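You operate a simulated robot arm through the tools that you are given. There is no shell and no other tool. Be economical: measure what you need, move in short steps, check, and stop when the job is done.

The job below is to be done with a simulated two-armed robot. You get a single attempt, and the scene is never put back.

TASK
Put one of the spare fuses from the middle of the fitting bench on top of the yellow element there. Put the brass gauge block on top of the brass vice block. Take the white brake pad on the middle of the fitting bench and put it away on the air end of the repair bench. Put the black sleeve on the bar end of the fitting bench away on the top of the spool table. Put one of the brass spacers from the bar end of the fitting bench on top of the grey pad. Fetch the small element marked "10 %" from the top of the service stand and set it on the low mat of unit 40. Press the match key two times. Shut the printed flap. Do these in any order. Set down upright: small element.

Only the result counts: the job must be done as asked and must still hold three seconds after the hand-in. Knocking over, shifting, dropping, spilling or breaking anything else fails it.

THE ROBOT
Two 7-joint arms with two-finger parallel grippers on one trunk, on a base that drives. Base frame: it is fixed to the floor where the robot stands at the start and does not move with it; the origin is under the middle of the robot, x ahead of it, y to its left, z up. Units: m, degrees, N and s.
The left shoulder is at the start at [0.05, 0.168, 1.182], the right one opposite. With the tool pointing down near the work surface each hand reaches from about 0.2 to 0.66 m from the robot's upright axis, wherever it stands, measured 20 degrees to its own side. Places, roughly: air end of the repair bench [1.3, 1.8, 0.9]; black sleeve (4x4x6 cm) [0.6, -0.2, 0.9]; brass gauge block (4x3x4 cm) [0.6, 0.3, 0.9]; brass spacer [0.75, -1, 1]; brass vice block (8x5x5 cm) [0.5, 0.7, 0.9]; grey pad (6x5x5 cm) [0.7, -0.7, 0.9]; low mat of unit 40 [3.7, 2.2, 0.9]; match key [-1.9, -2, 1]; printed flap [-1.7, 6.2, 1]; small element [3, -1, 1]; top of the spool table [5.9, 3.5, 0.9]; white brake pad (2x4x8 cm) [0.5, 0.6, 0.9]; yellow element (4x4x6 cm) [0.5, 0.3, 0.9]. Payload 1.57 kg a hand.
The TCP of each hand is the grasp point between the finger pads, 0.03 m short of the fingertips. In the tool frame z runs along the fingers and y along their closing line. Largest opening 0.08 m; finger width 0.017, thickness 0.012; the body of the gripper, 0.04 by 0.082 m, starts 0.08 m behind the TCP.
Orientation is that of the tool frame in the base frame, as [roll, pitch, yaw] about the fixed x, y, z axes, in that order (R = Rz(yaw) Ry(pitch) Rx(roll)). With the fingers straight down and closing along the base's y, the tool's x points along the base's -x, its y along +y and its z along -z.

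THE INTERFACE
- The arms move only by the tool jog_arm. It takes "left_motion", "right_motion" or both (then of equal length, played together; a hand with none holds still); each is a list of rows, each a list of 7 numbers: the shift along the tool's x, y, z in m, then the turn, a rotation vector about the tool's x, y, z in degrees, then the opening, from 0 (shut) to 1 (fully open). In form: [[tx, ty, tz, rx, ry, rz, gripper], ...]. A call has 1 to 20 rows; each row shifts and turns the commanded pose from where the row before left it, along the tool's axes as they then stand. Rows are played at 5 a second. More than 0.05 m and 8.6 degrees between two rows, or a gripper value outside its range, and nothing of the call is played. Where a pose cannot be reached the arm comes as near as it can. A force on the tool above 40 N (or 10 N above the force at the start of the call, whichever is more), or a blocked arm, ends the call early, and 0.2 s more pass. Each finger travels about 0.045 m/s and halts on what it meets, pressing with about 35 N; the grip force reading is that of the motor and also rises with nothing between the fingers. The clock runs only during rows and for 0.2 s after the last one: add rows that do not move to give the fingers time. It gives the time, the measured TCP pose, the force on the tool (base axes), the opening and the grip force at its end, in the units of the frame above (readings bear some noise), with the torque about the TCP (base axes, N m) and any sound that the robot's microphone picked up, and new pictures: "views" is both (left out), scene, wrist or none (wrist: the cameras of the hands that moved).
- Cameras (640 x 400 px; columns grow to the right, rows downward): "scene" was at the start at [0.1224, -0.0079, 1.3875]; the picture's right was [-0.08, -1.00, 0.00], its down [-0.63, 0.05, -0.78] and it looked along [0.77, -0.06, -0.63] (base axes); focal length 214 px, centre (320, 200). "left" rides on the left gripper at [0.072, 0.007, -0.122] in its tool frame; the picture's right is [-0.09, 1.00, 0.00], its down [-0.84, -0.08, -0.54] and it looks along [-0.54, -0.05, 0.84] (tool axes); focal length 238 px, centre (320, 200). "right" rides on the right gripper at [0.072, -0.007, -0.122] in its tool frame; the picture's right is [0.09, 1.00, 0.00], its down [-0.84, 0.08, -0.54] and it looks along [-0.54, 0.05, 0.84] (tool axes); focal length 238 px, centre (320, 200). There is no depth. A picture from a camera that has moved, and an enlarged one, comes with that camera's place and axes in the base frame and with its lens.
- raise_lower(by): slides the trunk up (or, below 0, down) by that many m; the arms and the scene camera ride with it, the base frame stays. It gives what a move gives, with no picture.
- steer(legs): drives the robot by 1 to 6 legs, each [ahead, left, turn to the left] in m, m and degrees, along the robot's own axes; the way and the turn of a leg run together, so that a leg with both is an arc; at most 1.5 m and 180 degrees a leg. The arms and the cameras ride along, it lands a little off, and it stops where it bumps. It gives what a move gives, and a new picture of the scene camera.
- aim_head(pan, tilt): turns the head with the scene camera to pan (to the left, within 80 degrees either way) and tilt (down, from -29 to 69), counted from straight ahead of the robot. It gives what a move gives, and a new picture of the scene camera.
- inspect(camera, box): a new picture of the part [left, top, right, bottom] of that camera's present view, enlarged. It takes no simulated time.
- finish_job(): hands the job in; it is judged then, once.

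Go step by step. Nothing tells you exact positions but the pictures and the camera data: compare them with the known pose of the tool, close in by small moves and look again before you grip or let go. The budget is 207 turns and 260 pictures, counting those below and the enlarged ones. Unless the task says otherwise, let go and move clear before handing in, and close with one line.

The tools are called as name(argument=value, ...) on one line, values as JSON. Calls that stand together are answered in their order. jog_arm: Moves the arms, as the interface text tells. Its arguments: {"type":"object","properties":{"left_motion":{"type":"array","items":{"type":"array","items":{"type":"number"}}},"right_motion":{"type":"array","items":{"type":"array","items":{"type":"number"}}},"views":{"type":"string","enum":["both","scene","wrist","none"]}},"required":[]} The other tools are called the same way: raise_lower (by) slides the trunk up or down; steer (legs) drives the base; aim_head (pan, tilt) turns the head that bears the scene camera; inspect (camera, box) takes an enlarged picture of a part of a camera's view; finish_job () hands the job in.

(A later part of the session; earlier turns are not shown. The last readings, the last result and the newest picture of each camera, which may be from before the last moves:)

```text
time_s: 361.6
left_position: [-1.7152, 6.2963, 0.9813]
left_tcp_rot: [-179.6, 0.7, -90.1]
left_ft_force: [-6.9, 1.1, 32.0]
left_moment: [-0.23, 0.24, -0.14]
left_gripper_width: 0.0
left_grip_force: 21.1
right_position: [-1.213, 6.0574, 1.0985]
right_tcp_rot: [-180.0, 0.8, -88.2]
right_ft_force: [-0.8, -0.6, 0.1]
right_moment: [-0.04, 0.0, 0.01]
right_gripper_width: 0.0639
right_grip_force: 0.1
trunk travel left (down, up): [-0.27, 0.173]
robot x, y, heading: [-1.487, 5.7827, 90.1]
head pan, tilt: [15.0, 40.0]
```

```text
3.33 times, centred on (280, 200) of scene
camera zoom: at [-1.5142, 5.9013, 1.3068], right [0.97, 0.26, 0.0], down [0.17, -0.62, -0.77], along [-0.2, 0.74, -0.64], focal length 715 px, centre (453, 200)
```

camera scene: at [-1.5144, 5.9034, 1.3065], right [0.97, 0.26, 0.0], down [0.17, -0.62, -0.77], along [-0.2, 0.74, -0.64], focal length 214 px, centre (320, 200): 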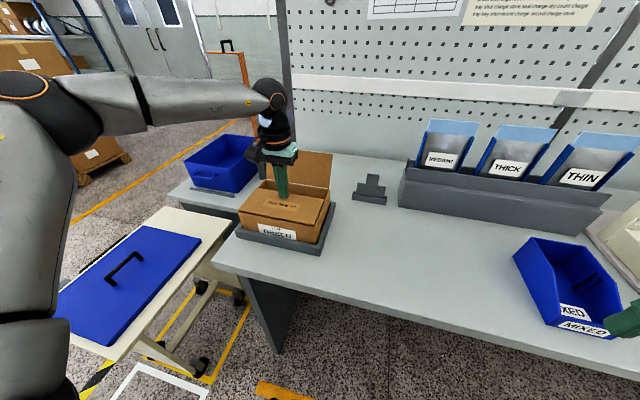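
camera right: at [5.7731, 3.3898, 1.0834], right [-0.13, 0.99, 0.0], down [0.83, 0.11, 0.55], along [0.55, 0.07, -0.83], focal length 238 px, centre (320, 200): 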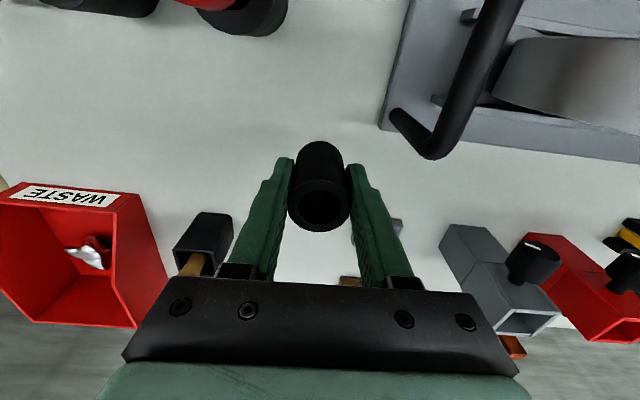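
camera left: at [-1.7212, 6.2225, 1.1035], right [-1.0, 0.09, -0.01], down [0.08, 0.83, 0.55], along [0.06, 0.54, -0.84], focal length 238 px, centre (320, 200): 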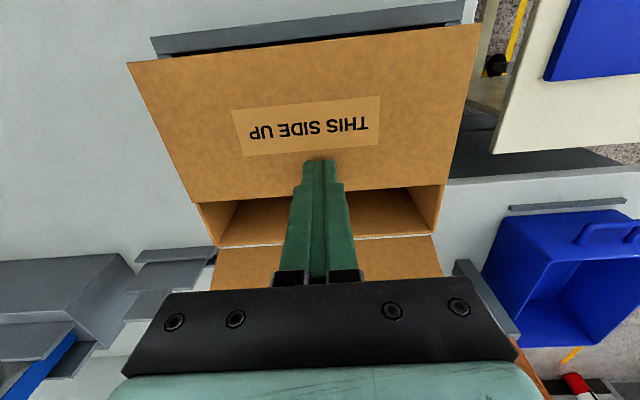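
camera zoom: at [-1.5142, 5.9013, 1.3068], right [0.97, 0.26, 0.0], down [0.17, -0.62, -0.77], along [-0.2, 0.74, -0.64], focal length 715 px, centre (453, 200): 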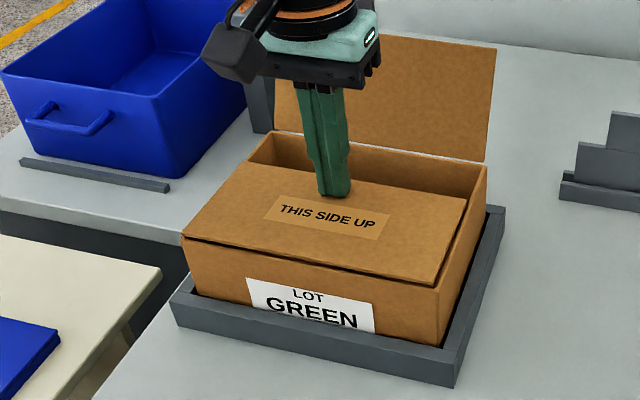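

The flap is flat and hard against its stop. Lifting straight up and checking that it stays.

jog_arm(left_motion=[[0, 0, -0.005, 0, 0, 0, 0], [0, 0, -0.03, 0, 0, 0, 0], [0, 0, -0.04, 0, 0, 0, 0], [0, 0, -0.045, 0, 0, 0, 0], [0, 0, -0.045, 0, 0, 0, 0], [0.045, 0, -0.01, 0, 0, 0, 0], [0.045, 0, 0, 0, 0, 0, 0], [0.045, 0, 0, 0, 0, 0, 0], [0.045, 0, 0, 0, 0, 0, 0], [0, 0, 0, 0, 0, 0, 0]], views="none")

inspect(camera="scene", box=[200, 140, 360, 260])

```text
time_s: 363.8
left_position: [-1.729, 6.0983, 1.1413]
left_tcp_rot: [-179.6, 0.1, -90.2]
left_ft_force: [1.1, 0.4, 0.2]
left_moment: [0.0, 0.02, -0.03]
left_gripper_width: 0.0
left_grip_force: 21.6
left hand out of reach, approached as far as the arm can: row 4, 5
right_position: [-1.2118, 6.0606, 1.0979]
right_tcp_rot: [-180.0, 0.7, -88.2]
right_ft_force: [-0.4, -0.4, -0.5]
right_moment: [0.02, 0.01, 0.04]
right_gripper_width: 0.0638
right_grip_force: 0.0
trunk travel left (down, up): [-0.27, 0.173]
robot x, y, heading: [-1.49, 5.7836, 90.1]
head pan, tilt: [15.0, 40.0]
```

```text
3.33 times, centred on (280, 200) of scene
camera zoom: at [-1.5145, 5.9042, 1.3062], right [0.97, 0.26, 0.0], down [0.17, -0.62, -0.77], along [-0.2, 0.74, -0.64], focal length 715 px, centre (453, 200)
```

zoom: 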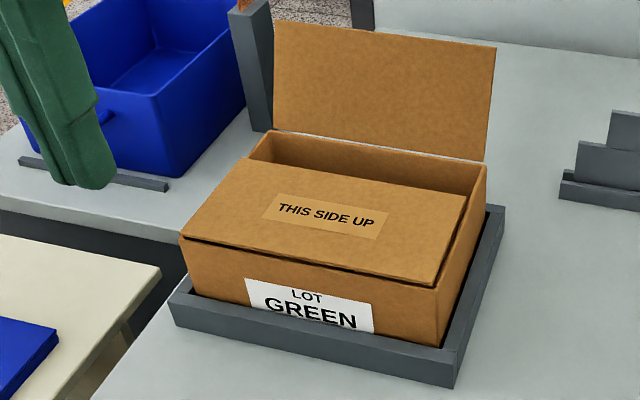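

The printed flap stays shut. Next, the match key near (−1.9, −2). Driving back to the corridor and down the fitting-bench aisle.

steer(legs=[[-0.5, 0, 0], [0, 0, -90], [1.5, 0, 0], [0.1, 0, 0], [0, 0, -90]])

aim_head(pan=-10, tilt=12)

```text
time_s: 382.1
left_position: [0.3315, 4.9222, 1.1414]
left_tcp_rot: [-179.6, 0.1, 88.4]
left_ft_force: [0.3, 0.2, -0.2]
left_moment: [-0.01, -0.01, 0.0]
left_gripper_width: 0.0
left_grip_force: 21.8
right_position: [-0.1826, 4.9749, 1.0976]
right_tcp_rot: [-180.0, 0.7, 90.4]
right_ft_force: [-0.1, -0.5, -1.4]
right_moment: [-0.02, 0.0, -0.02]
right_gripper_width: 0.0639
right_grip_force: 0.1
trunk travel left (down, up): [-0.27, 0.173]
robot x, y, heading: [0.0975, 5.242, -91.2]
head pan, tilt: [15.0, 40.0]
camera scene: at [0.1166, 5.121, 1.3062], right [-0.97, -0.24, 0.0], down [-0.15, 0.62, -0.77], along [0.18, -0.74, -0.64], focal length 214 px, centre (320, 200)
```

scene: 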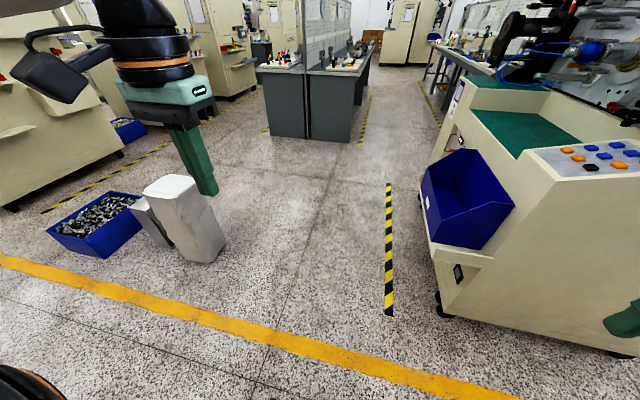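

```text
time_s: 383.1
left_position: [0.331, 4.9219, 1.1415]
left_tcp_rot: [-179.6, 0.2, 88.4]
left_ft_force: [-0.3, 0.2, 0.3]
left_moment: [0.01, -0.03, -0.03]
left_gripper_width: 0.0
left_grip_force: 21.3
right_position: [-0.1822, 4.9748, 1.097]
right_tcp_rot: [180.0, 0.6, 90.4]
right_ft_force: [0.3, -0.4, 0.0]
right_moment: [0.0, 0.01, 0.02]
right_gripper_width: 0.0641
right_grip_force: 0.1
trunk travel left (down, up): [-0.27, 0.173]
robot x, y, heading: [0.1021, 5.2455, -91.3]
head pan, tilt: [-10.0, 12.0]
camera scene: at [0.0783, 5.1122, 1.3506], right [-0.98, 0.2, 0.0], down [0.04, 0.2, -0.98], along [-0.19, -0.96, -0.21], focal length 214 px, centre (320, 200)
```

scene: 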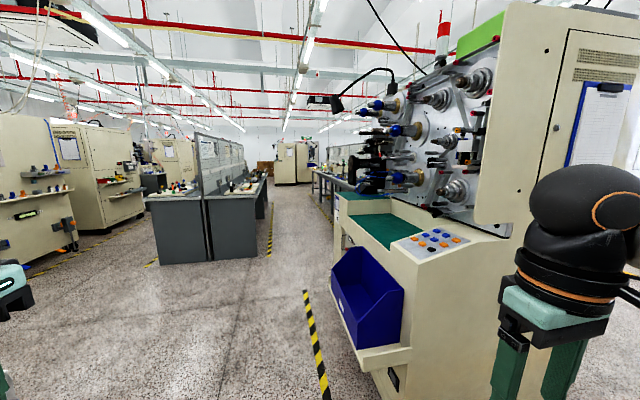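

Passing the reel machine on its left, then entering the aisle by the fitting bench.

steer(legs=[[0, 0.3, 1.3], [1.2, 0, 0], [1.05, 0, 0], [0, -0.75, 0]])

aim_head(pan=-25, tilt=15)

```text
time_s: 399.6
left_position: [-0.1695, 2.6553, 1.1404]
left_tcp_rot: [-179.6, 0.1, 88.8]
left_ft_force: [0.3, 0.2, -0.3]
left_moment: [0.02, 0.0, 0.01]
left_gripper_width: 0.0003
left_grip_force: 22.0
right_position: [-0.6837, 2.7041, 1.0972]
right_tcp_rot: [180.0, 0.7, 90.6]
right_ft_force: [0.2, 0.0, -0.4]
right_moment: [-0.06, 0.01, -0.01]
right_gripper_width: 0.0639
right_grip_force: 0.1
trunk travel left (down, up): [-0.27, 0.173]
robot x, y, heading: [-0.4062, 2.9749, -91.3]
head pan, tilt: [-10.0, 12.0]
camera scene: at [-0.4237, 2.8428, 1.3507], right [-0.98, 0.19, 0.0], down [0.04, 0.2, -0.98], along [-0.19, -0.96, -0.21], focal length 214 px, centre (320, 200)
```

scene: 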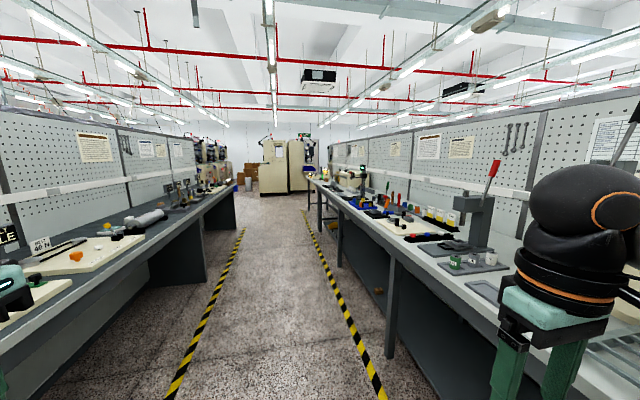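

```text
time_s: 400.4
left_position: [-0.1707, 2.6548, 1.1415]
left_tcp_rot: [-179.6, 0.0, 88.7]
left_ft_force: [-0.4, -0.9, -0.7]
left_moment: [0.02, 0.01, 0.01]
left_gripper_width: 0.0
left_grip_force: 21.5
right_position: [-0.6845, 2.704, 1.0981]
right_tcp_rot: [-180.0, 0.7, 90.6]
right_ft_force: [-0.3, -0.6, -0.7]
right_moment: [-0.03, -0.01, 0.0]
right_gripper_width: 0.064
right_grip_force: 0.0
trunk travel left (down, up): [-0.27, 0.173]
robot x, y, heading: [-0.4048, 2.9771, -90.9]
head pan, tilt: [-25.0, 15.0]
camera scene: at [-0.4465, 2.8503, 1.3458], right [-0.9, 0.44, 0.0], down [0.11, 0.23, -0.97], along [-0.42, -0.87, -0.26], focal length 214 px, centre (320, 200)
```

scene: 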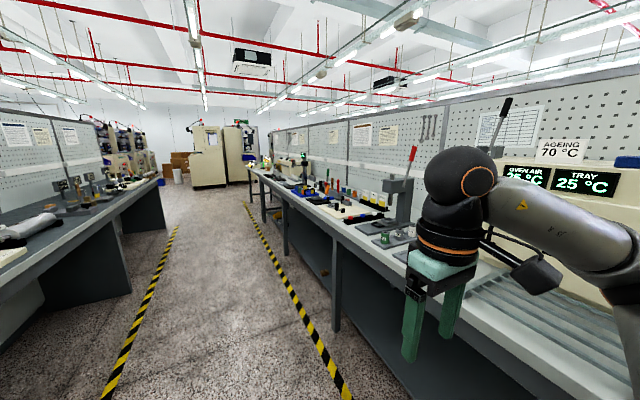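

Driving down the aisle toward y≈−0.8 and looking right.

steer(legs=[[1.4, 0.04, 0.9], [1.4, 0, 0], [0.9, 0, 0]])

aim_head(pan=-35, tilt=12)

```text
time_s: 418.3
left_position: [-0.0649, -1.0284, 1.1405]
left_tcp_rot: [-179.6, 0.1, 91.5]
left_ft_force: [0.4, -0.6, -0.4]
left_moment: [-0.02, 0.01, 0.0]
left_gripper_width: 0.0002
left_grip_force: 21.3
right_position: [-0.5817, -1.0045, 1.0972]
right_tcp_rot: [-180.0, 0.8, 93.5]
right_ft_force: [0.8, -0.3, 0.3]
right_moment: [0.01, -0.01, -0.02]
right_gripper_width: 0.0641
right_grip_force: 0.1
trunk travel left (down, up): [-0.27, 0.173]
robot x, y, heading: [-0.3122, -0.7209, -88.1]
head pan, tilt: [-25.0, 15.0]
camera scene: at [-0.3527, -0.8465, 1.3457], right [-0.92, 0.39, 0.0], down [0.1, 0.24, -0.97], along [-0.38, -0.89, -0.26], focal length 214 px, centre (320, 200)
```

scene: 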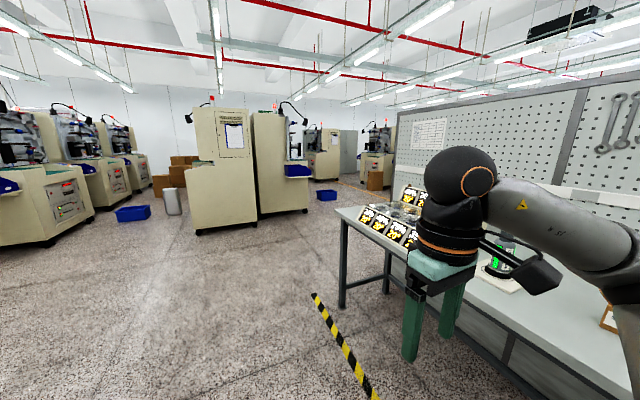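

```text
time_s: 419.0
left_position: [-0.0658, -1.028, 1.1415]
left_tcp_rot: [-179.5, 0.1, 91.6]
left_ft_force: [0.0, -0.9, 0.2]
left_moment: [0.01, -0.01, 0.0]
left_gripper_width: 0.0002
left_grip_force: 21.6
right_position: [-0.5824, -1.0049, 1.0982]
right_tcp_rot: [-180.0, 0.7, 93.7]
right_ft_force: [0.3, -0.3, -1.1]
right_moment: [0.01, -0.01, 0.02]
right_gripper_width: 0.064
right_grip_force: 0.1
trunk travel left (down, up): [-0.27, 0.173]
robot x, y, heading: [-0.3171, -0.7198, -88.0]
head pan, tilt: [-35.0, 12.0]
camera scene: at [-0.367, -0.8385, 1.3506], right [-0.84, 0.55, 0.0], down [0.11, 0.17, -0.98], along [-0.53, -0.82, -0.21], focal length 214 px, centre (320, 200)
```

scene: 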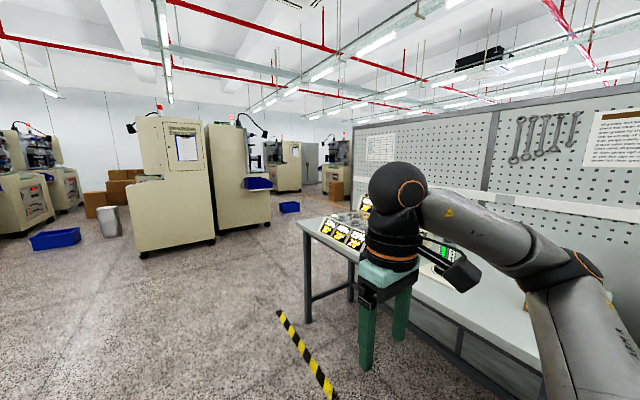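

aim_head(pan=-50, tilt=20)

steer(legs=[[0.75, 0.1, -1.5]])

```text
time_s: 419.8
left_position: [-0.0667, -1.0284, 1.1408]
left_tcp_rot: [-179.6, 0.1, 91.6]
left_ft_force: [0.2, 0.3, 1.5]
left_moment: [0.0, -0.02, -0.04]
left_gripper_width: 0.0
left_grip_force: 21.4
right_position: [-0.5821, -1.0047, 1.0973]
right_tcp_rot: [180.0, 0.7, 93.5]
right_ft_force: [-0.1, 0.4, -0.3]
right_moment: [-0.02, 0.0, 0.01]
right_gripper_width: 0.064
right_grip_force: 0.2
trunk travel left (down, up): [-0.27, 0.173]
robot x, y, heading: [-0.3133, -0.7191, -88.0]
head pan, tilt: [-50.0, 20.0]
camera scene: at [-0.3853, -0.8226, 1.3377], right [-0.67, 0.74, 0.0], down [0.25, 0.23, -0.94], along [-0.7, -0.63, -0.34], focal length 214 px, centre (320, 200)
```

scene: 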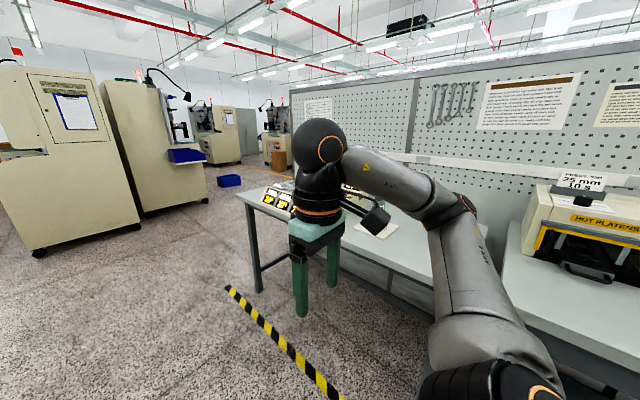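

```text
time_s: 423.9
left_position: [0.0441, -1.7856, 1.1405]
left_tcp_rot: [-179.7, 0.0, 90.4]
left_ft_force: [0.0, 0.0, -0.6]
left_moment: [0.02, 0.02, -0.01]
left_gripper_width: 0.0
left_grip_force: 21.4
right_position: [-0.4732, -1.7502, 1.0984]
right_tcp_rot: [180.0, 0.7, 92.2]
right_ft_force: [1.1, 0.8, -0.1]
right_moment: [0.01, 0.01, -0.01]
right_gripper_width: 0.0638
right_grip_force: 0.0
trunk travel left (down, up): [-0.27, 0.173]
robot x, y, heading: [-0.1985, -1.4698, -89.5]
head pan, tilt: [-50.0, 20.0]
camera scene: at [-0.2716, -1.5732, 1.3376], right [-0.65, 0.76, 0.0], down [0.26, 0.22, -0.94], along [-0.71, -0.61, -0.34], focal length 214 px, centre (320, 200)
```

scene: 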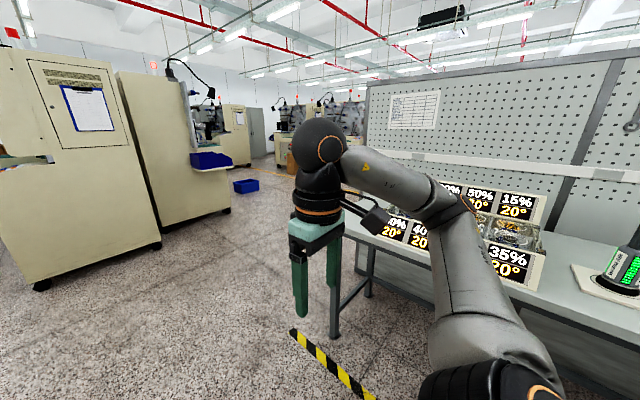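

Turning to face this bench (−x).

steer(legs=[[0, 0, -90]])

aim_head(pan=0, tilt=20)

inspect(camera="scene", box=[160, 100, 480, 300])

```text
time_s: 428.1
left_position: [-0.5161, -1.7093, 1.1406]
left_tcp_rot: [-179.5, 0.1, -0.4]
left_ft_force: [1.3, -0.6, 0.3]
left_moment: [-0.02, 0.02, -0.03]
left_gripper_width: 0.0002
left_grip_force: 21.5
right_position: [-0.4746, -1.1942, 1.0982]
right_tcp_rot: [179.9, 0.7, 1.6]
right_ft_force: [0.7, 0.3, 1.0]
right_moment: [-0.03, 0.01, 0.0]
right_gripper_width: 0.0641
right_grip_force: 0.0
trunk travel left (down, up): [-0.27, 0.173]
robot x, y, heading: [-0.1962, -1.4693, 179.6]
head pan, tilt: [-50.0, 20.0]
camera scene: at [-0.301, -1.4007, 1.3376], right [0.77, 0.64, 0.0], down [0.22, -0.26, -0.94], along [-0.6, 0.72, -0.34], focal length 214 px, centre (320, 200)
```

scene: 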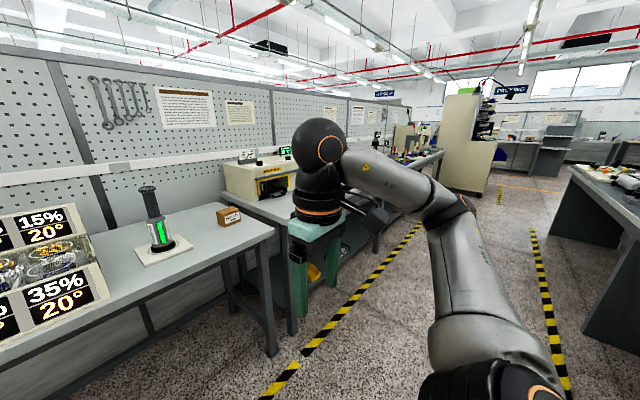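

```text
time_s: 429.3
left_position: [-0.5157, -1.7086, 1.1403]
left_tcp_rot: [-179.6, 0.2, -0.5]
left_ft_force: [0.3, -0.1, -0.5]
left_moment: [0.01, 0.0, 0.01]
left_gripper_width: 0.0
left_grip_force: 20.9
right_position: [-0.4745, -1.1942, 1.0979]
right_tcp_rot: [180.0, 0.8, 1.5]
right_ft_force: [0.3, -0.1, 0.0]
right_moment: [-0.01, 0.01, 0.04]
right_gripper_width: 0.0639
right_grip_force: 0.1
trunk travel left (down, up): [-0.27, 0.173]
robot x, y, heading: [-0.1993, -1.473, 179.8]
head pan, tilt: [0.0, 20.0]
camera scene: at [-0.3345, -1.472, 1.3376], right [0.0, 1.0, 0.0], down [0.34, 0.0, -0.94], along [-0.94, 0.0, -0.34], focal length 214 px, centre (320, 200)
```

scene: 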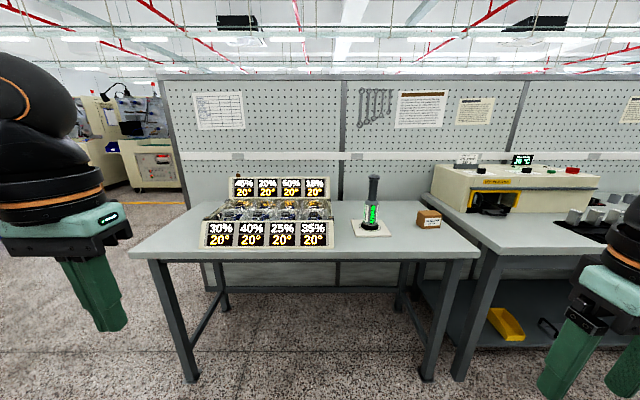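

```text
2.00 times, centred on (320, 200) of scene
camera zoom: at [-0.3345, -1.472, 1.3376], right [0.0, 1.0, 0.0], down [0.34, 0.0, -0.94], along [-0.94, 0.0, -0.34], focal length 429 px, centre (320, 200)
```

zoom: 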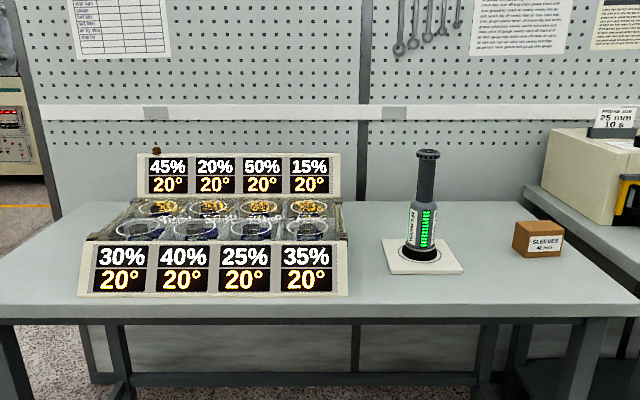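

No match key on this side; it must be on the far side of this pegboard. Driving around its left end.

steer(legs=[[0, 1.45, 0], [1.5, 0, 0]])

aim_head(pan=-60, tilt=15)

```text
time_s: 442.3
left_position: [-1.8769, -3.1315, 1.142]
left_tcp_rot: [-179.4, 0.4, -1.8]
left_ft_force: [-0.7, -0.9, -1.1]
left_moment: [-0.01, 0.02, 0.02]
left_gripper_width: 0.0
left_grip_force: 21.4
right_position: [-1.8205, -2.616, 1.0996]
right_tcp_rot: [-179.9, 1.3, -0.3]
right_ft_force: [1.6, 0.0, 0.3]
right_moment: [0.0, 0.0, -0.01]
right_gripper_width: 0.0638
right_grip_force: 0.1
trunk travel left (down, up): [-0.27, 0.173]
robot x, y, heading: [-1.5641, -2.9009, 178.2]
head pan, tilt: [0.0, 20.0]
stopped in leg 2: the robot was blocked; the commanded pose is now the measured one
camera scene: at [-1.6884, -2.9, 1.3388], right [0.03, 1.0, 0.0], down [0.34, -0.01, -0.94], along [-0.94, 0.03, -0.34], focal length 214 px, centre (320, 200)
```

scene: 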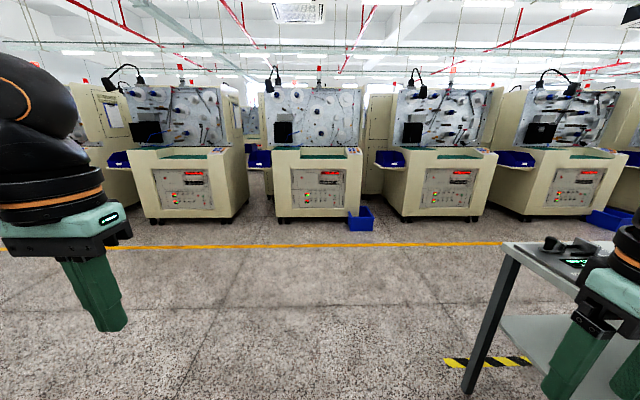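

```text
time_s: 443.6
left_position: [-1.8761, -3.1318, 1.1419]
left_tcp_rot: [-179.3, 0.6, -1.7]
left_ft_force: [0.0, 0.4, -0.6]
left_moment: [0.02, 0.02, -0.02]
left_gripper_width: 0.0
left_grip_force: 20.9
right_position: [-1.8189, -2.6156, 1.1003]
right_tcp_rot: [-180.0, 1.4, -0.3]
right_ft_force: [-0.6, 0.4, 0.1]
right_moment: [0.0, 0.01, 0.03]
right_gripper_width: 0.0639
right_grip_force: 0.1
trunk travel left (down, up): [-0.27, 0.173]
robot x, y, heading: [-1.5652, -2.8976, 178.5]
head pan, tilt: [-60.0, 15.0]
camera scene: at [-1.638, -2.8202, 1.3468], right [0.88, 0.48, -0.01], down [0.11, -0.22, -0.97], along [-0.46, 0.85, -0.25], focal length 214 px, centre (320, 200)
```

scene: 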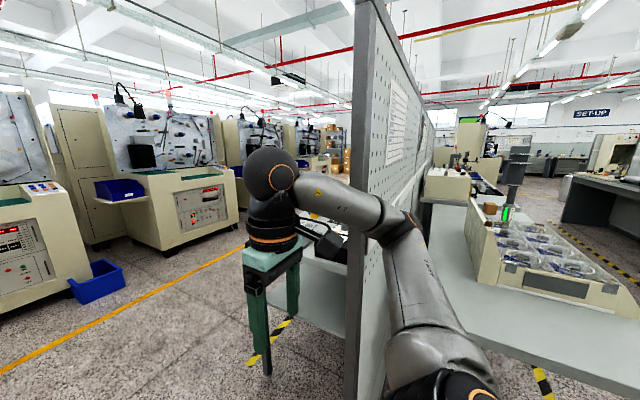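

The forearm touched the pegboard end again. Backing off and passing wider.

steer(legs=[[-0.12, 0.05, 0], [0, 0.5, 1.5], [1.45, 0, 0]])

aim_head(pan=-78, tilt=20)

```text
time_s: 454.2
left_position: [-3.2233, -3.6829, 1.1404]
left_tcp_rot: [-179.7, 0.0, -0.9]
left_ft_force: [0.5, -0.7, 0.1]
left_moment: [0.01, 0.0, 0.02]
left_gripper_width: 0.0
left_grip_force: 21.5
right_position: [-3.1751, -3.1651, 1.0964]
right_tcp_rot: [179.9, 0.8, 0.8]
right_ft_force: [-0.4, -0.8, -0.1]
right_moment: [-0.02, -0.02, -0.01]
right_gripper_width: 0.0641
right_grip_force: 0.0
trunk travel left (down, up): [-0.27, 0.173]
robot x, y, heading: [-2.9015, -3.4478, 179.4]
head pan, tilt: [-60.0, 15.0]
camera scene: at [-2.9921, -3.3669, 1.3458], right [0.87, 0.49, 0.0], down [0.13, -0.23, -0.97], along [-0.47, 0.84, -0.26], focal length 214 px, centre (320, 200)
```

scene: 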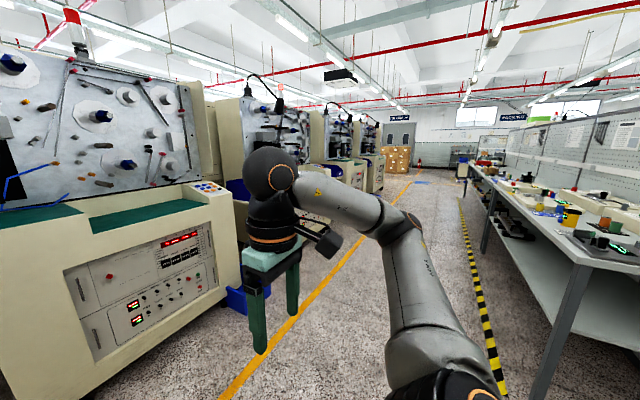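

```text
time_s: 455.0
left_position: [-3.2219, -3.6834, 1.1407]
left_tcp_rot: [-179.6, 0.0, -1.0]
left_ft_force: [0.7, -0.2, -0.8]
left_moment: [0.03, 0.05, 0.01]
left_gripper_width: 0.0
left_grip_force: 20.8
right_position: [-3.1754, -3.1659, 1.0967]
right_tcp_rot: [179.9, 0.8, 0.8]
right_ft_force: [-0.9, -0.1, 0.0]
right_moment: [0.0, 0.0, -0.04]
right_gripper_width: 0.0641
right_grip_force: 0.1
trunk travel left (down, up): [-0.27, 0.173]
robot x, y, heading: [-2.9051, -3.4483, 179.4]
head pan, tilt: [-78.0, 20.0]
camera scene: at [-2.9646, -3.357, 1.3376], right [0.98, 0.2, 0.0], down [0.07, -0.34, -0.94], along [-0.19, 0.92, -0.34], focal length 214 px, centre (320, 200)
```

scene: 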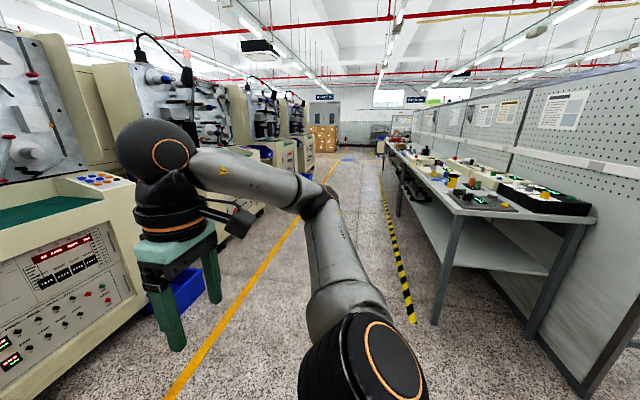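

I see the bench's far side with an array of instruments. Turning to face it and sliding alongside.

steer(legs=[[0.1, 0, -90], [0, 0, -89.4], [0, 1.2, 0]])

aim_head(pan=5, tilt=25)

```text
time_s: 468.7
left_position: [-2.6698, -1.9366, 1.1415]
left_tcp_rot: [-179.5, 0.1, -179.5]
left_ft_force: [0.7, 0.9, 0.0]
left_moment: [0.04, 0.03, -0.03]
left_gripper_width: 0.0002
left_grip_force: 21.5
right_position: [-2.7055, -2.454, 1.0966]
right_tcp_rot: [179.8, 0.8, -177.8]
right_ft_force: [0.2, 0.4, -0.6]
right_moment: [0.01, 0.03, 0.0]
right_gripper_width: 0.0639
right_grip_force: 0.0
trunk travel left (down, up): [-0.27, 0.173]
robot x, y, heading: [-2.9849, -2.1775, 0.9]
head pan, tilt: [-78.0, 20.0]
camera scene: at [-2.9257, -2.2699, 1.3376], right [-0.98, -0.22, 0.0], down [-0.08, 0.33, -0.94], along [0.21, -0.92, -0.34], focal length 214 px, centre (320, 200)
```

scene: 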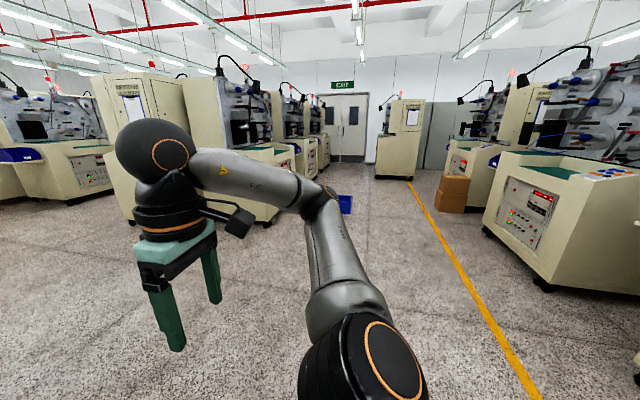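

```text
time_s: 470.3
left_position: [-2.6702, -1.9362, 1.1418]
left_tcp_rot: [-179.7, 0.0, -179.4]
left_ft_force: [-0.1, 0.5, -0.4]
left_moment: [0.02, -0.01, 0.0]
left_gripper_width: 0.0001
left_grip_force: 21.2
right_position: [-2.7034, -2.4529, 1.0957]
right_tcp_rot: [179.8, 0.9, -177.9]
right_ft_force: [0.2, -0.2, 0.0]
right_moment: [0.0, 0.0, -0.02]
right_gripper_width: 0.0638
right_grip_force: 0.0
trunk travel left (down, up): [-0.27, 0.173]
robot x, y, heading: [-2.9831, -2.1775, 0.9]
head pan, tilt: [5.0, 25.0]
camera scene: at [-2.8547, -2.17, 1.3295], right [0.1, -0.99, 0.0], down [-0.42, -0.04, -0.91], along [0.9, 0.09, -0.42], focal length 214 px, centre (320, 200)
```

scene: 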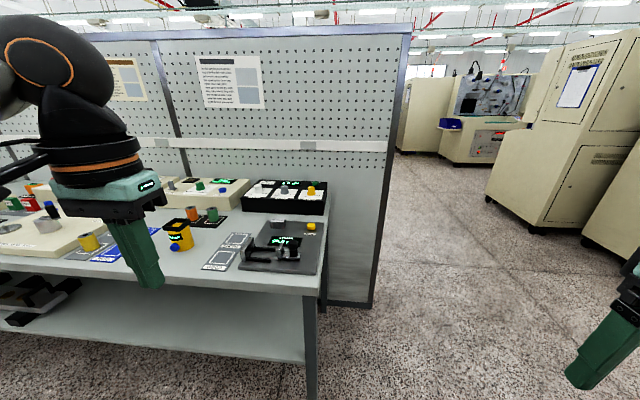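

inspect(camera="scene", box=[150, 165, 342, 285])

inspect(camera="scene", box=[230, 170, 342, 240])

```text
3.33 times, centred on (246, 225) of scene
camera zoom: at [-2.8547, -2.17, 1.3295], right [0.1, -0.99, 0.0], down [-0.42, -0.04, -0.91], along [0.9, 0.09, -0.42], focal length 715 px, centre (567, 117)
```

zoom: 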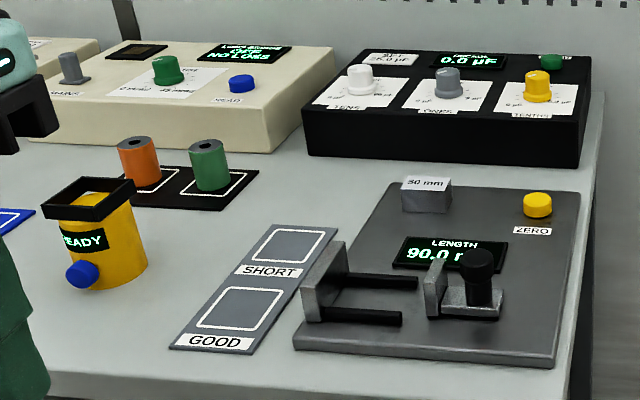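

```text
5.71 times, centred on (286, 205) of scene
camera zoom: at [-2.8547, -2.17, 1.3295], right [0.1, -0.99, 0.0], down [-0.42, -0.04, -0.91], along [0.9, 0.09, -0.42], focal length 1226 px, centre (514, 171)
```

zoom: 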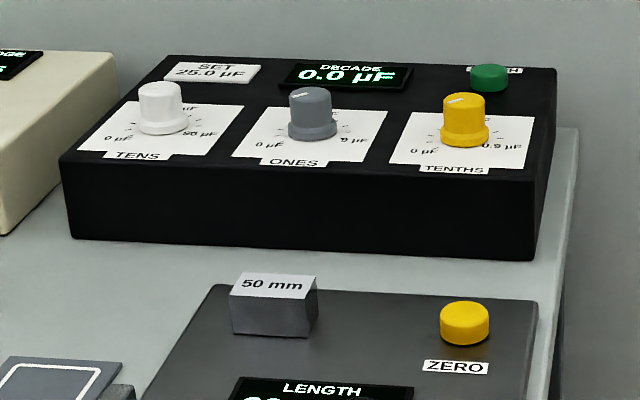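

The green button labelled MATCH is at the back right of the DECADE box, about (−1.89, −2.05). I'll come in diagonally around the bench's right corner using the left hand. Tucking the right hand and driving there.

jog_arm(right_motion=[[0, -0.03, -0.03, 0, 0, 0, 0.8], [0, -0.03, -0.03, 0, 0, 0, 0.8], [0, -0.03, -0.03, 0, 0, 0, 0.8], [0, 0, 0, 0, 0, 0, 0.8]], views="none")

steer(legs=[[0, -0.52, 0], [0.66, 0, 0], [0, 0, 31]])

aim_head(pan=15, tilt=35)

```text
time_s: 471.3
left_position: [-2.6702, -1.9351, 1.1414]
left_tcp_rot: [-179.7, 0.1, -179.4]
left_ft_force: [-0.2, -0.3, 0.0]
left_moment: [0.02, 0.02, 0.0]
left_gripper_width: 0.0
left_grip_force: 21.5
right_position: [-2.6768, -2.5225, 1.1711]
right_tcp_rot: [179.8, 0.8, -177.7]
right_ft_force: [-0.9, 0.4, -0.9]
right_moment: [0.0, -0.02, 0.01]
right_gripper_width: 0.0644
right_grip_force: 0.1
right hand out of reach, approached as far as the arm can: row 2, 3
trunk travel left (down, up): [-0.27, 0.173]
robot x, y, heading: [-2.9847, -2.1785, 0.8]
head pan, tilt: [5.0, 25.0]
```

```text
time_s: 479.1
left_position: [-2.1836, -2.3099, 1.1411]
left_tcp_rot: [-179.6, 0.0, -148.0]
left_ft_force: [-0.4, 0.6, 0.6]
left_moment: [0.01, -0.01, 0.0]
left_gripper_width: 0.0
left_grip_force: 20.4
right_position: [-1.8834, -2.8125, 1.1701]
right_tcp_rot: [179.9, 0.8, -146.5]
right_ft_force: [-0.3, 0.8, 0.4]
right_moment: [0.05, 0.01, 0.01]
right_gripper_width: 0.0641
right_grip_force: 0.1
trunk travel left (down, up): [-0.27, 0.173]
robot x, y, heading: [-2.3236, -2.6763, 32.2]
head pan, tilt: [5.0, 25.0]
camera scene: at [-2.2197, -2.6037, 1.3295], right [0.61, -0.8, 0.0], down [-0.34, -0.26, -0.91], along [0.72, 0.55, -0.42], focal length 214 px, centre (320, 200)
```

scene: 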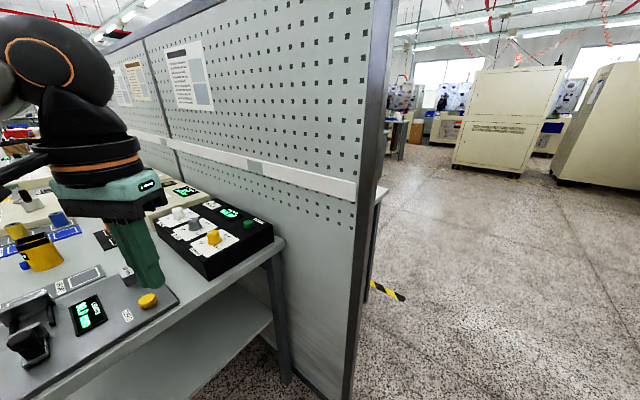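

```text
time_s: 479.8
left_position: [-2.1842, -2.3085, 1.1403]
left_tcp_rot: [-179.6, 0.0, -148.0]
left_ft_force: [0.0, -0.5, 0.0]
left_moment: [-0.01, 0.02, 0.03]
left_gripper_width: 0.0003
left_grip_force: 21.4
right_position: [-1.8831, -2.813, 1.1709]
right_tcp_rot: [179.8, 0.9, -146.4]
right_ft_force: [-0.8, 0.0, 0.2]
right_moment: [0.02, 0.03, 0.01]
right_gripper_width: 0.0639
right_grip_force: 0.0
trunk travel left (down, up): [-0.27, 0.173]
robot x, y, heading: [-2.3251, -2.6772, 32.4]
head pan, tilt: [15.0, 35.0]
camera scene: at [-2.2332, -2.595, 1.3138], right [0.73, -0.68, 0.0], down [-0.39, -0.42, -0.82], along [0.56, 0.6, -0.57], focal length 214 px, centre (320, 200)
```

scene: 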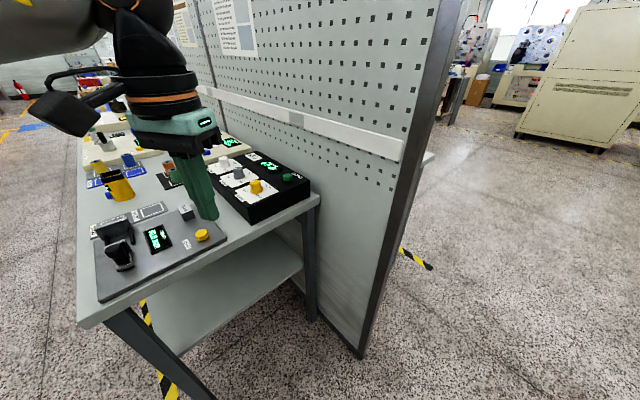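

inspect(camera="scene", box=[200, 130, 328, 210])

inspect(camera="left", box=[0, 0, 640, 400])

```text
5.00 times, centred on (264, 170) of scene
camera zoom: at [-2.2332, -2.595, 1.3138], right [0.73, -0.68, 0.0], down [-0.39, -0.42, -0.82], along [0.56, 0.6, -0.57], focal length 1072 px, centre (600, 350)
```

zoom: 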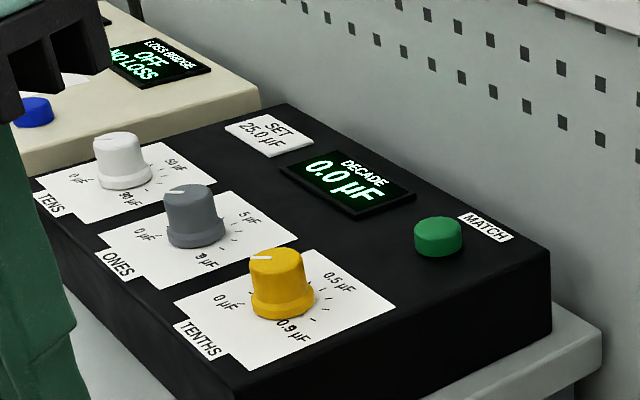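

```text
1.00 times, centred on (320, 200) of left
camera zoom: at [-2.2481, -2.3421, 1.262], right [-0.45, 0.89, -0.01], down [0.75, 0.38, 0.54], along [0.49, 0.24, -0.84], focal length 238 px, centre (320, 200)
```

zoom: 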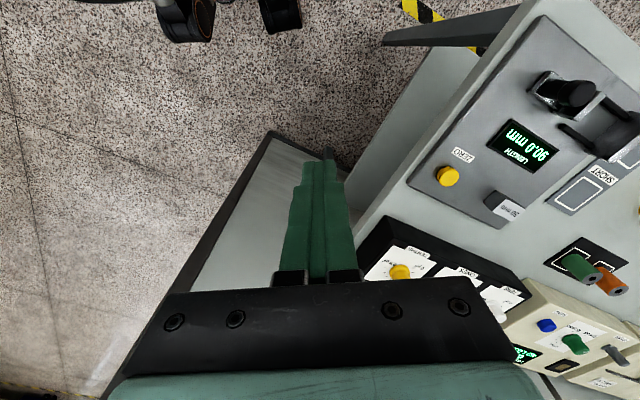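

MATCH confirmed: the green button at about (−1.875, −2.051), top z≈0.965. Moving the base 0.2 m closer.

steer(legs=[[0.195, 0.078, 0]])

inspect(camera="left", box=[160, 100, 480, 300])

```text
time_s: 481.4
left_position: [-2.0622, -2.1376, 1.1402]
left_tcp_rot: [-179.5, -0.1, -147.7]
left_ft_force: [0.6, 0.1, -0.4]
left_moment: [0.0, -0.02, -0.01]
left_gripper_width: 0.0001
left_grip_force: 21.3
right_position: [-1.7583, -2.6403, 1.1708]
right_tcp_rot: [179.8, 0.9, -146.1]
right_ft_force: [0.0, 0.5, -0.2]
right_moment: [-0.03, -0.03, 0.01]
right_gripper_width: 0.0642
right_grip_force: 0.0
trunk travel left (down, up): [-0.27, 0.173]
robot x, y, heading: [-2.2007, -2.5127, 32.3]
head pan, tilt: [15.0, 35.0]
camera scene: at [-2.1099, -2.4236, 1.3137], right [0.74, -0.68, 0.0], down [-0.39, -0.42, -0.82], along [0.55, 0.6, -0.57], focal length 214 px, centre (320, 200)
```

scene: 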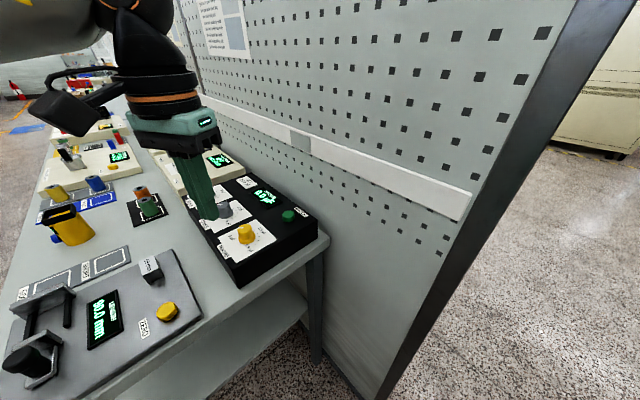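

```text
2.00 times, centred on (320, 200) of left
camera zoom: at [-2.126, -2.171, 1.2618], right [-0.45, 0.89, -0.01], down [0.75, 0.38, 0.54], along [0.49, 0.24, -0.84], focal length 477 px, centre (320, 200)
```

zoom: 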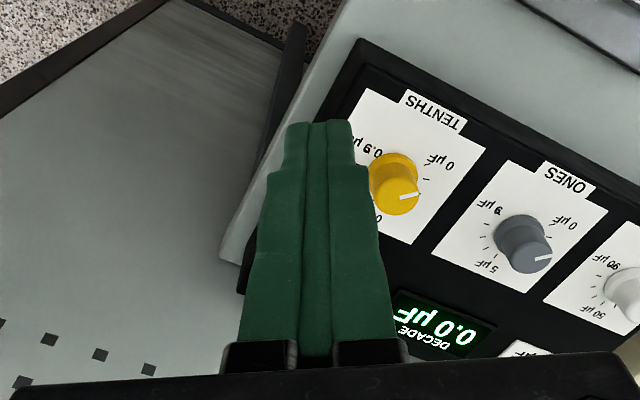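

Moving the closed fingertips above the button.

jog_arm(left_motion=[[-0.02, 0, 0.035, 0, 0, 0, 0], [-0.04, -0.005, 0.025, 0, 0, 0, 0], [-0.045, -0.006, 0.02, 0, 0, 0, 0], [-0.045, -0.006, 0, 0, 0, 0, 0], [-0.045, -0.007, 0, 0, 0, 0, 0], [0, 0, 0, 0, 0, 0, 0]], views="both")

inspect(camera="scene", box=[220, 150, 348, 230])

```text
time_s: 482.8
left_position: [-1.8867, -2.0554, 1.0654]
left_tcp_rot: [-179.6, 0.2, -147.6]
left_ft_force: [0.6, 1.0, 0.6]
left_moment: [0.03, -0.01, -0.02]
left_gripper_width: 0.0
left_grip_force: 21.3
right_position: [-1.7586, -2.6409, 1.1706]
right_tcp_rot: [180.0, 0.9, -146.1]
right_ft_force: [0.4, -0.3, -0.1]
right_moment: [0.0, 0.02, 0.01]
right_gripper_width: 0.0641
right_grip_force: 0.1
trunk travel left (down, up): [-0.27, 0.173]
robot x, y, heading: [-2.1966, -2.5091, 32.7]
head pan, tilt: [15.0, 35.0]
camera scene: at [-2.1107, -2.4247, 1.3139], right [0.74, -0.68, 0.0], down [-0.39, -0.42, -0.82], along [0.55, 0.6, -0.57], focal length 214 px, centre (320, 200)
camera left: at [-1.9498, -2.0884, 1.1858], right [-0.46, 0.89, -0.01], down [0.75, 0.38, 0.54], along [0.49, 0.24, -0.84], focal length 238 px, centre (320, 200)
```

scene: 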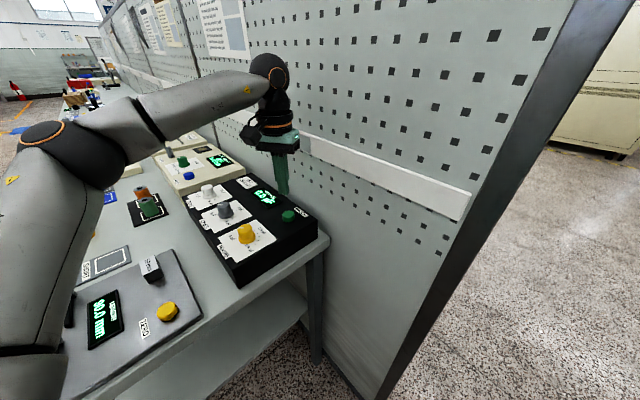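
left: 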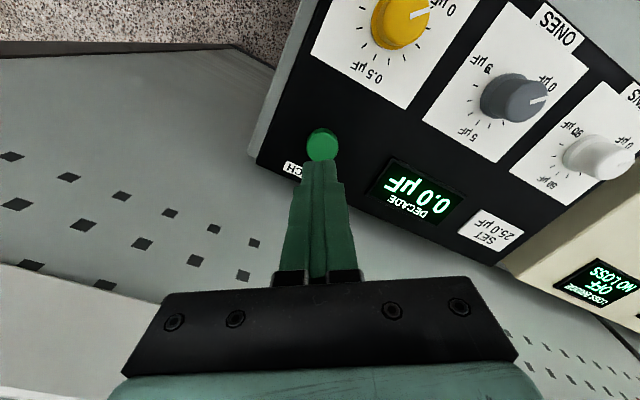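

```text
5.00 times, centred on (284, 190) of scene
camera zoom: at [-2.1107, -2.4247, 1.3139], right [0.74, -0.68, 0.0], down [-0.39, -0.42, -0.82], along [0.55, 0.6, -0.57], focal length 1072 px, centre (500, 250)
```

zoom: 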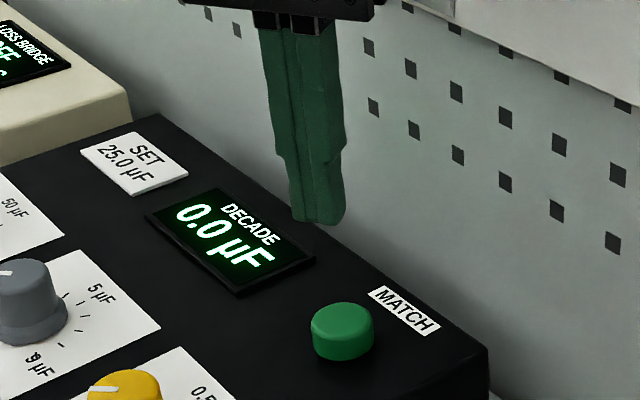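

Correcting 9 mm and lowering to just above the button.

jog_arm(left_motion=[[-0.009, -0.001, 0.02, 0, 0, 0, 0], [0, 0, 0.025, 0, 0, 0, 0], [0, 0, 0.013, 0, 0, 0, 0], [0, 0, 0, 0, 0, 0, 0]], views="wrist")

inspect(camera="scene", box=[244, 175, 324, 225])

```text
time_s: 483.8
left_position: [-1.8799, -2.0517, 1.0052]
left_tcp_rot: [-179.6, 0.1, -147.7]
left_ft_force: [-0.8, -0.5, -1.0]
left_moment: [0.0, 0.01, 0.0]
left_gripper_width: 0.0
left_grip_force: 21.0
left hand out of reach, approached as far as the arm can: row 1
right_position: [-1.7578, -2.6408, 1.1709]
right_tcp_rot: [179.9, 0.9, -146.0]
right_ft_force: [-0.2, 0.8, -0.2]
right_moment: [0.02, -0.01, -0.02]
right_gripper_width: 0.0637
right_grip_force: 0.1
trunk travel left (down, up): [-0.27, 0.173]
robot x, y, heading: [-2.2047, -2.5084, 32.4]
head pan, tilt: [15.0, 35.0]
camera left: at [-1.944, -2.0849, 1.1248], right [-0.45, 0.89, -0.01], down [0.75, 0.38, 0.54], along [0.49, 0.24, -0.84], focal length 238 px, centre (320, 200)
```

left: 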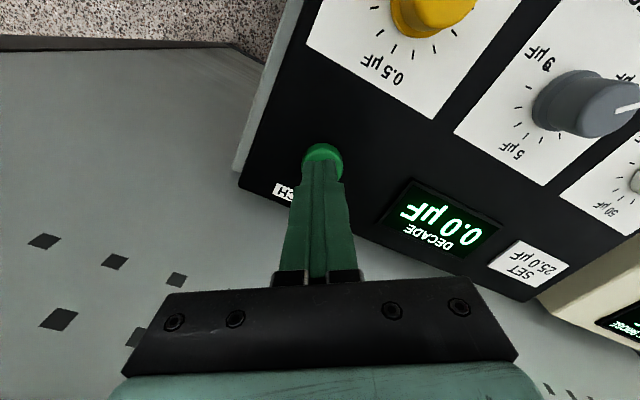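

```text
8.00 times, centred on (284, 200) of scene
camera zoom: at [-2.1102, -2.4242, 1.3138], right [0.74, -0.68, 0.0], down [-0.39, -0.42, -0.82], along [0.55, 0.6, -0.57], focal length 1716 px, centre (608, 200)
```

zoom: 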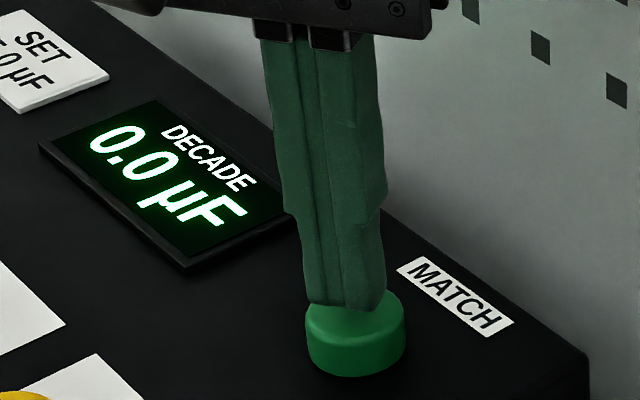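

Directly above the button. First press, watching force and sound.

jog_arm(left_motion=[[0, 0, 0.005, 0, 0, 0, 0], [0, 0, 0.004, 0, 0, 0, 0], [0, 0, 0.003, 0, 0, 0, 0], [0, 0, 0, 0, 0, 0, 0]], views="none")

```text
time_s: 484.8
left_position: [-1.88, -2.0525, 0.9908]
left_tcp_rot: [-179.6, 0.0, -147.7]
left_ft_force: [-0.1, 1.0, 2.2]
left_moment: [0.05, -0.05, 0.0]
left_gripper_width: 0.0
left_grip_force: 21.0
right_position: [-1.7589, -2.641, 1.1688]
right_tcp_rot: [180.0, 1.0, -146.1]
right_ft_force: [-0.1, 0.3, -0.3]
right_moment: [-0.02, 0.03, -0.01]
right_gripper_width: 0.0639
right_grip_force: 0.0
trunk travel left (down, up): [-0.27, 0.173]
robot x, y, heading: [-2.2001, -2.51, 32.7]
head pan, tilt: [15.0, 35.0]
heard: click
```

A click was heard – first press. Releasing fully.

jog_arm(left_motion=[[0, 0, -0.006, 0, 0, 0, 0], [0, 0, -0.01, 0, 0, 0, 0], [0, 0, 0, 0, 0, 0, 0], [0, 0, 0, 0, 0, 0, 0]], views="none")

inspect(camera="scene", box=[244, 175, 324, 225])

```text
time_s: 485.8
left_position: [-1.879, -2.051, 1.0065]
left_tcp_rot: [-179.5, 0.1, -147.7]
left_ft_force: [0.7, 0.0, -0.3]
left_moment: [-0.02, 0.01, -0.01]
left_gripper_width: 0.0001
left_grip_force: 21.4
right_position: [-1.7585, -2.6411, 1.1702]
right_tcp_rot: [179.8, 0.9, -146.1]
right_ft_force: [-0.6, 0.1, 0.1]
right_moment: [-0.01, -0.01, -0.01]
right_gripper_width: 0.064
right_grip_force: 0.0
trunk travel left (down, up): [-0.27, 0.173]
robot x, y, heading: [-2.2007, -2.5102, 32.5]
head pan, tilt: [15.0, 35.0]
```

```text
8.00 times, centred on (284, 200) of scene
camera zoom: at [-2.1102, -2.4242, 1.3138], right [0.74, -0.68, 0.0], down [-0.39, -0.42, -0.82], along [0.55, 0.6, -0.57], focal length 1716 px, centre (608, 200)
```

zoom: 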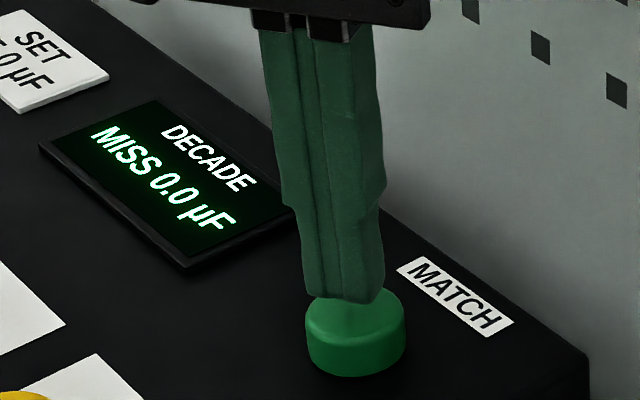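

The display reacted ("MISS 0.0 µF"), so the press counted. Second press with the same depth, then release.

jog_arm(left_motion=[[0, 0, 0.006, 0, 0, 0, 0], [0, 0, 0.006, 0, 0, 0, 0], [0, 0, 0.0035, 0, 0, 0, 0], [0, 0, 0, 0, 0, 0, 0]], views="none")

```text
time_s: 486.8
left_position: [-1.8801, -2.0514, 0.9911]
left_tcp_rot: [-179.6, 0.1, -147.6]
left_ft_force: [0.2, -0.2, 2.1]
left_moment: [0.0, 0.0, 0.02]
left_gripper_width: 0.0001
left_grip_force: 21.2
right_position: [-1.7593, -2.6412, 1.1702]
right_tcp_rot: [179.8, 0.8, -146.1]
right_ft_force: [-0.2, 0.4, 0.0]
right_moment: [0.02, -0.01, 0.02]
right_gripper_width: 0.0638
right_grip_force: 0.0
trunk travel left (down, up): [-0.27, 0.173]
robot x, y, heading: [-2.1971, -2.5119, 32.5]
head pan, tilt: [15.0, 35.0]
heard: click
```

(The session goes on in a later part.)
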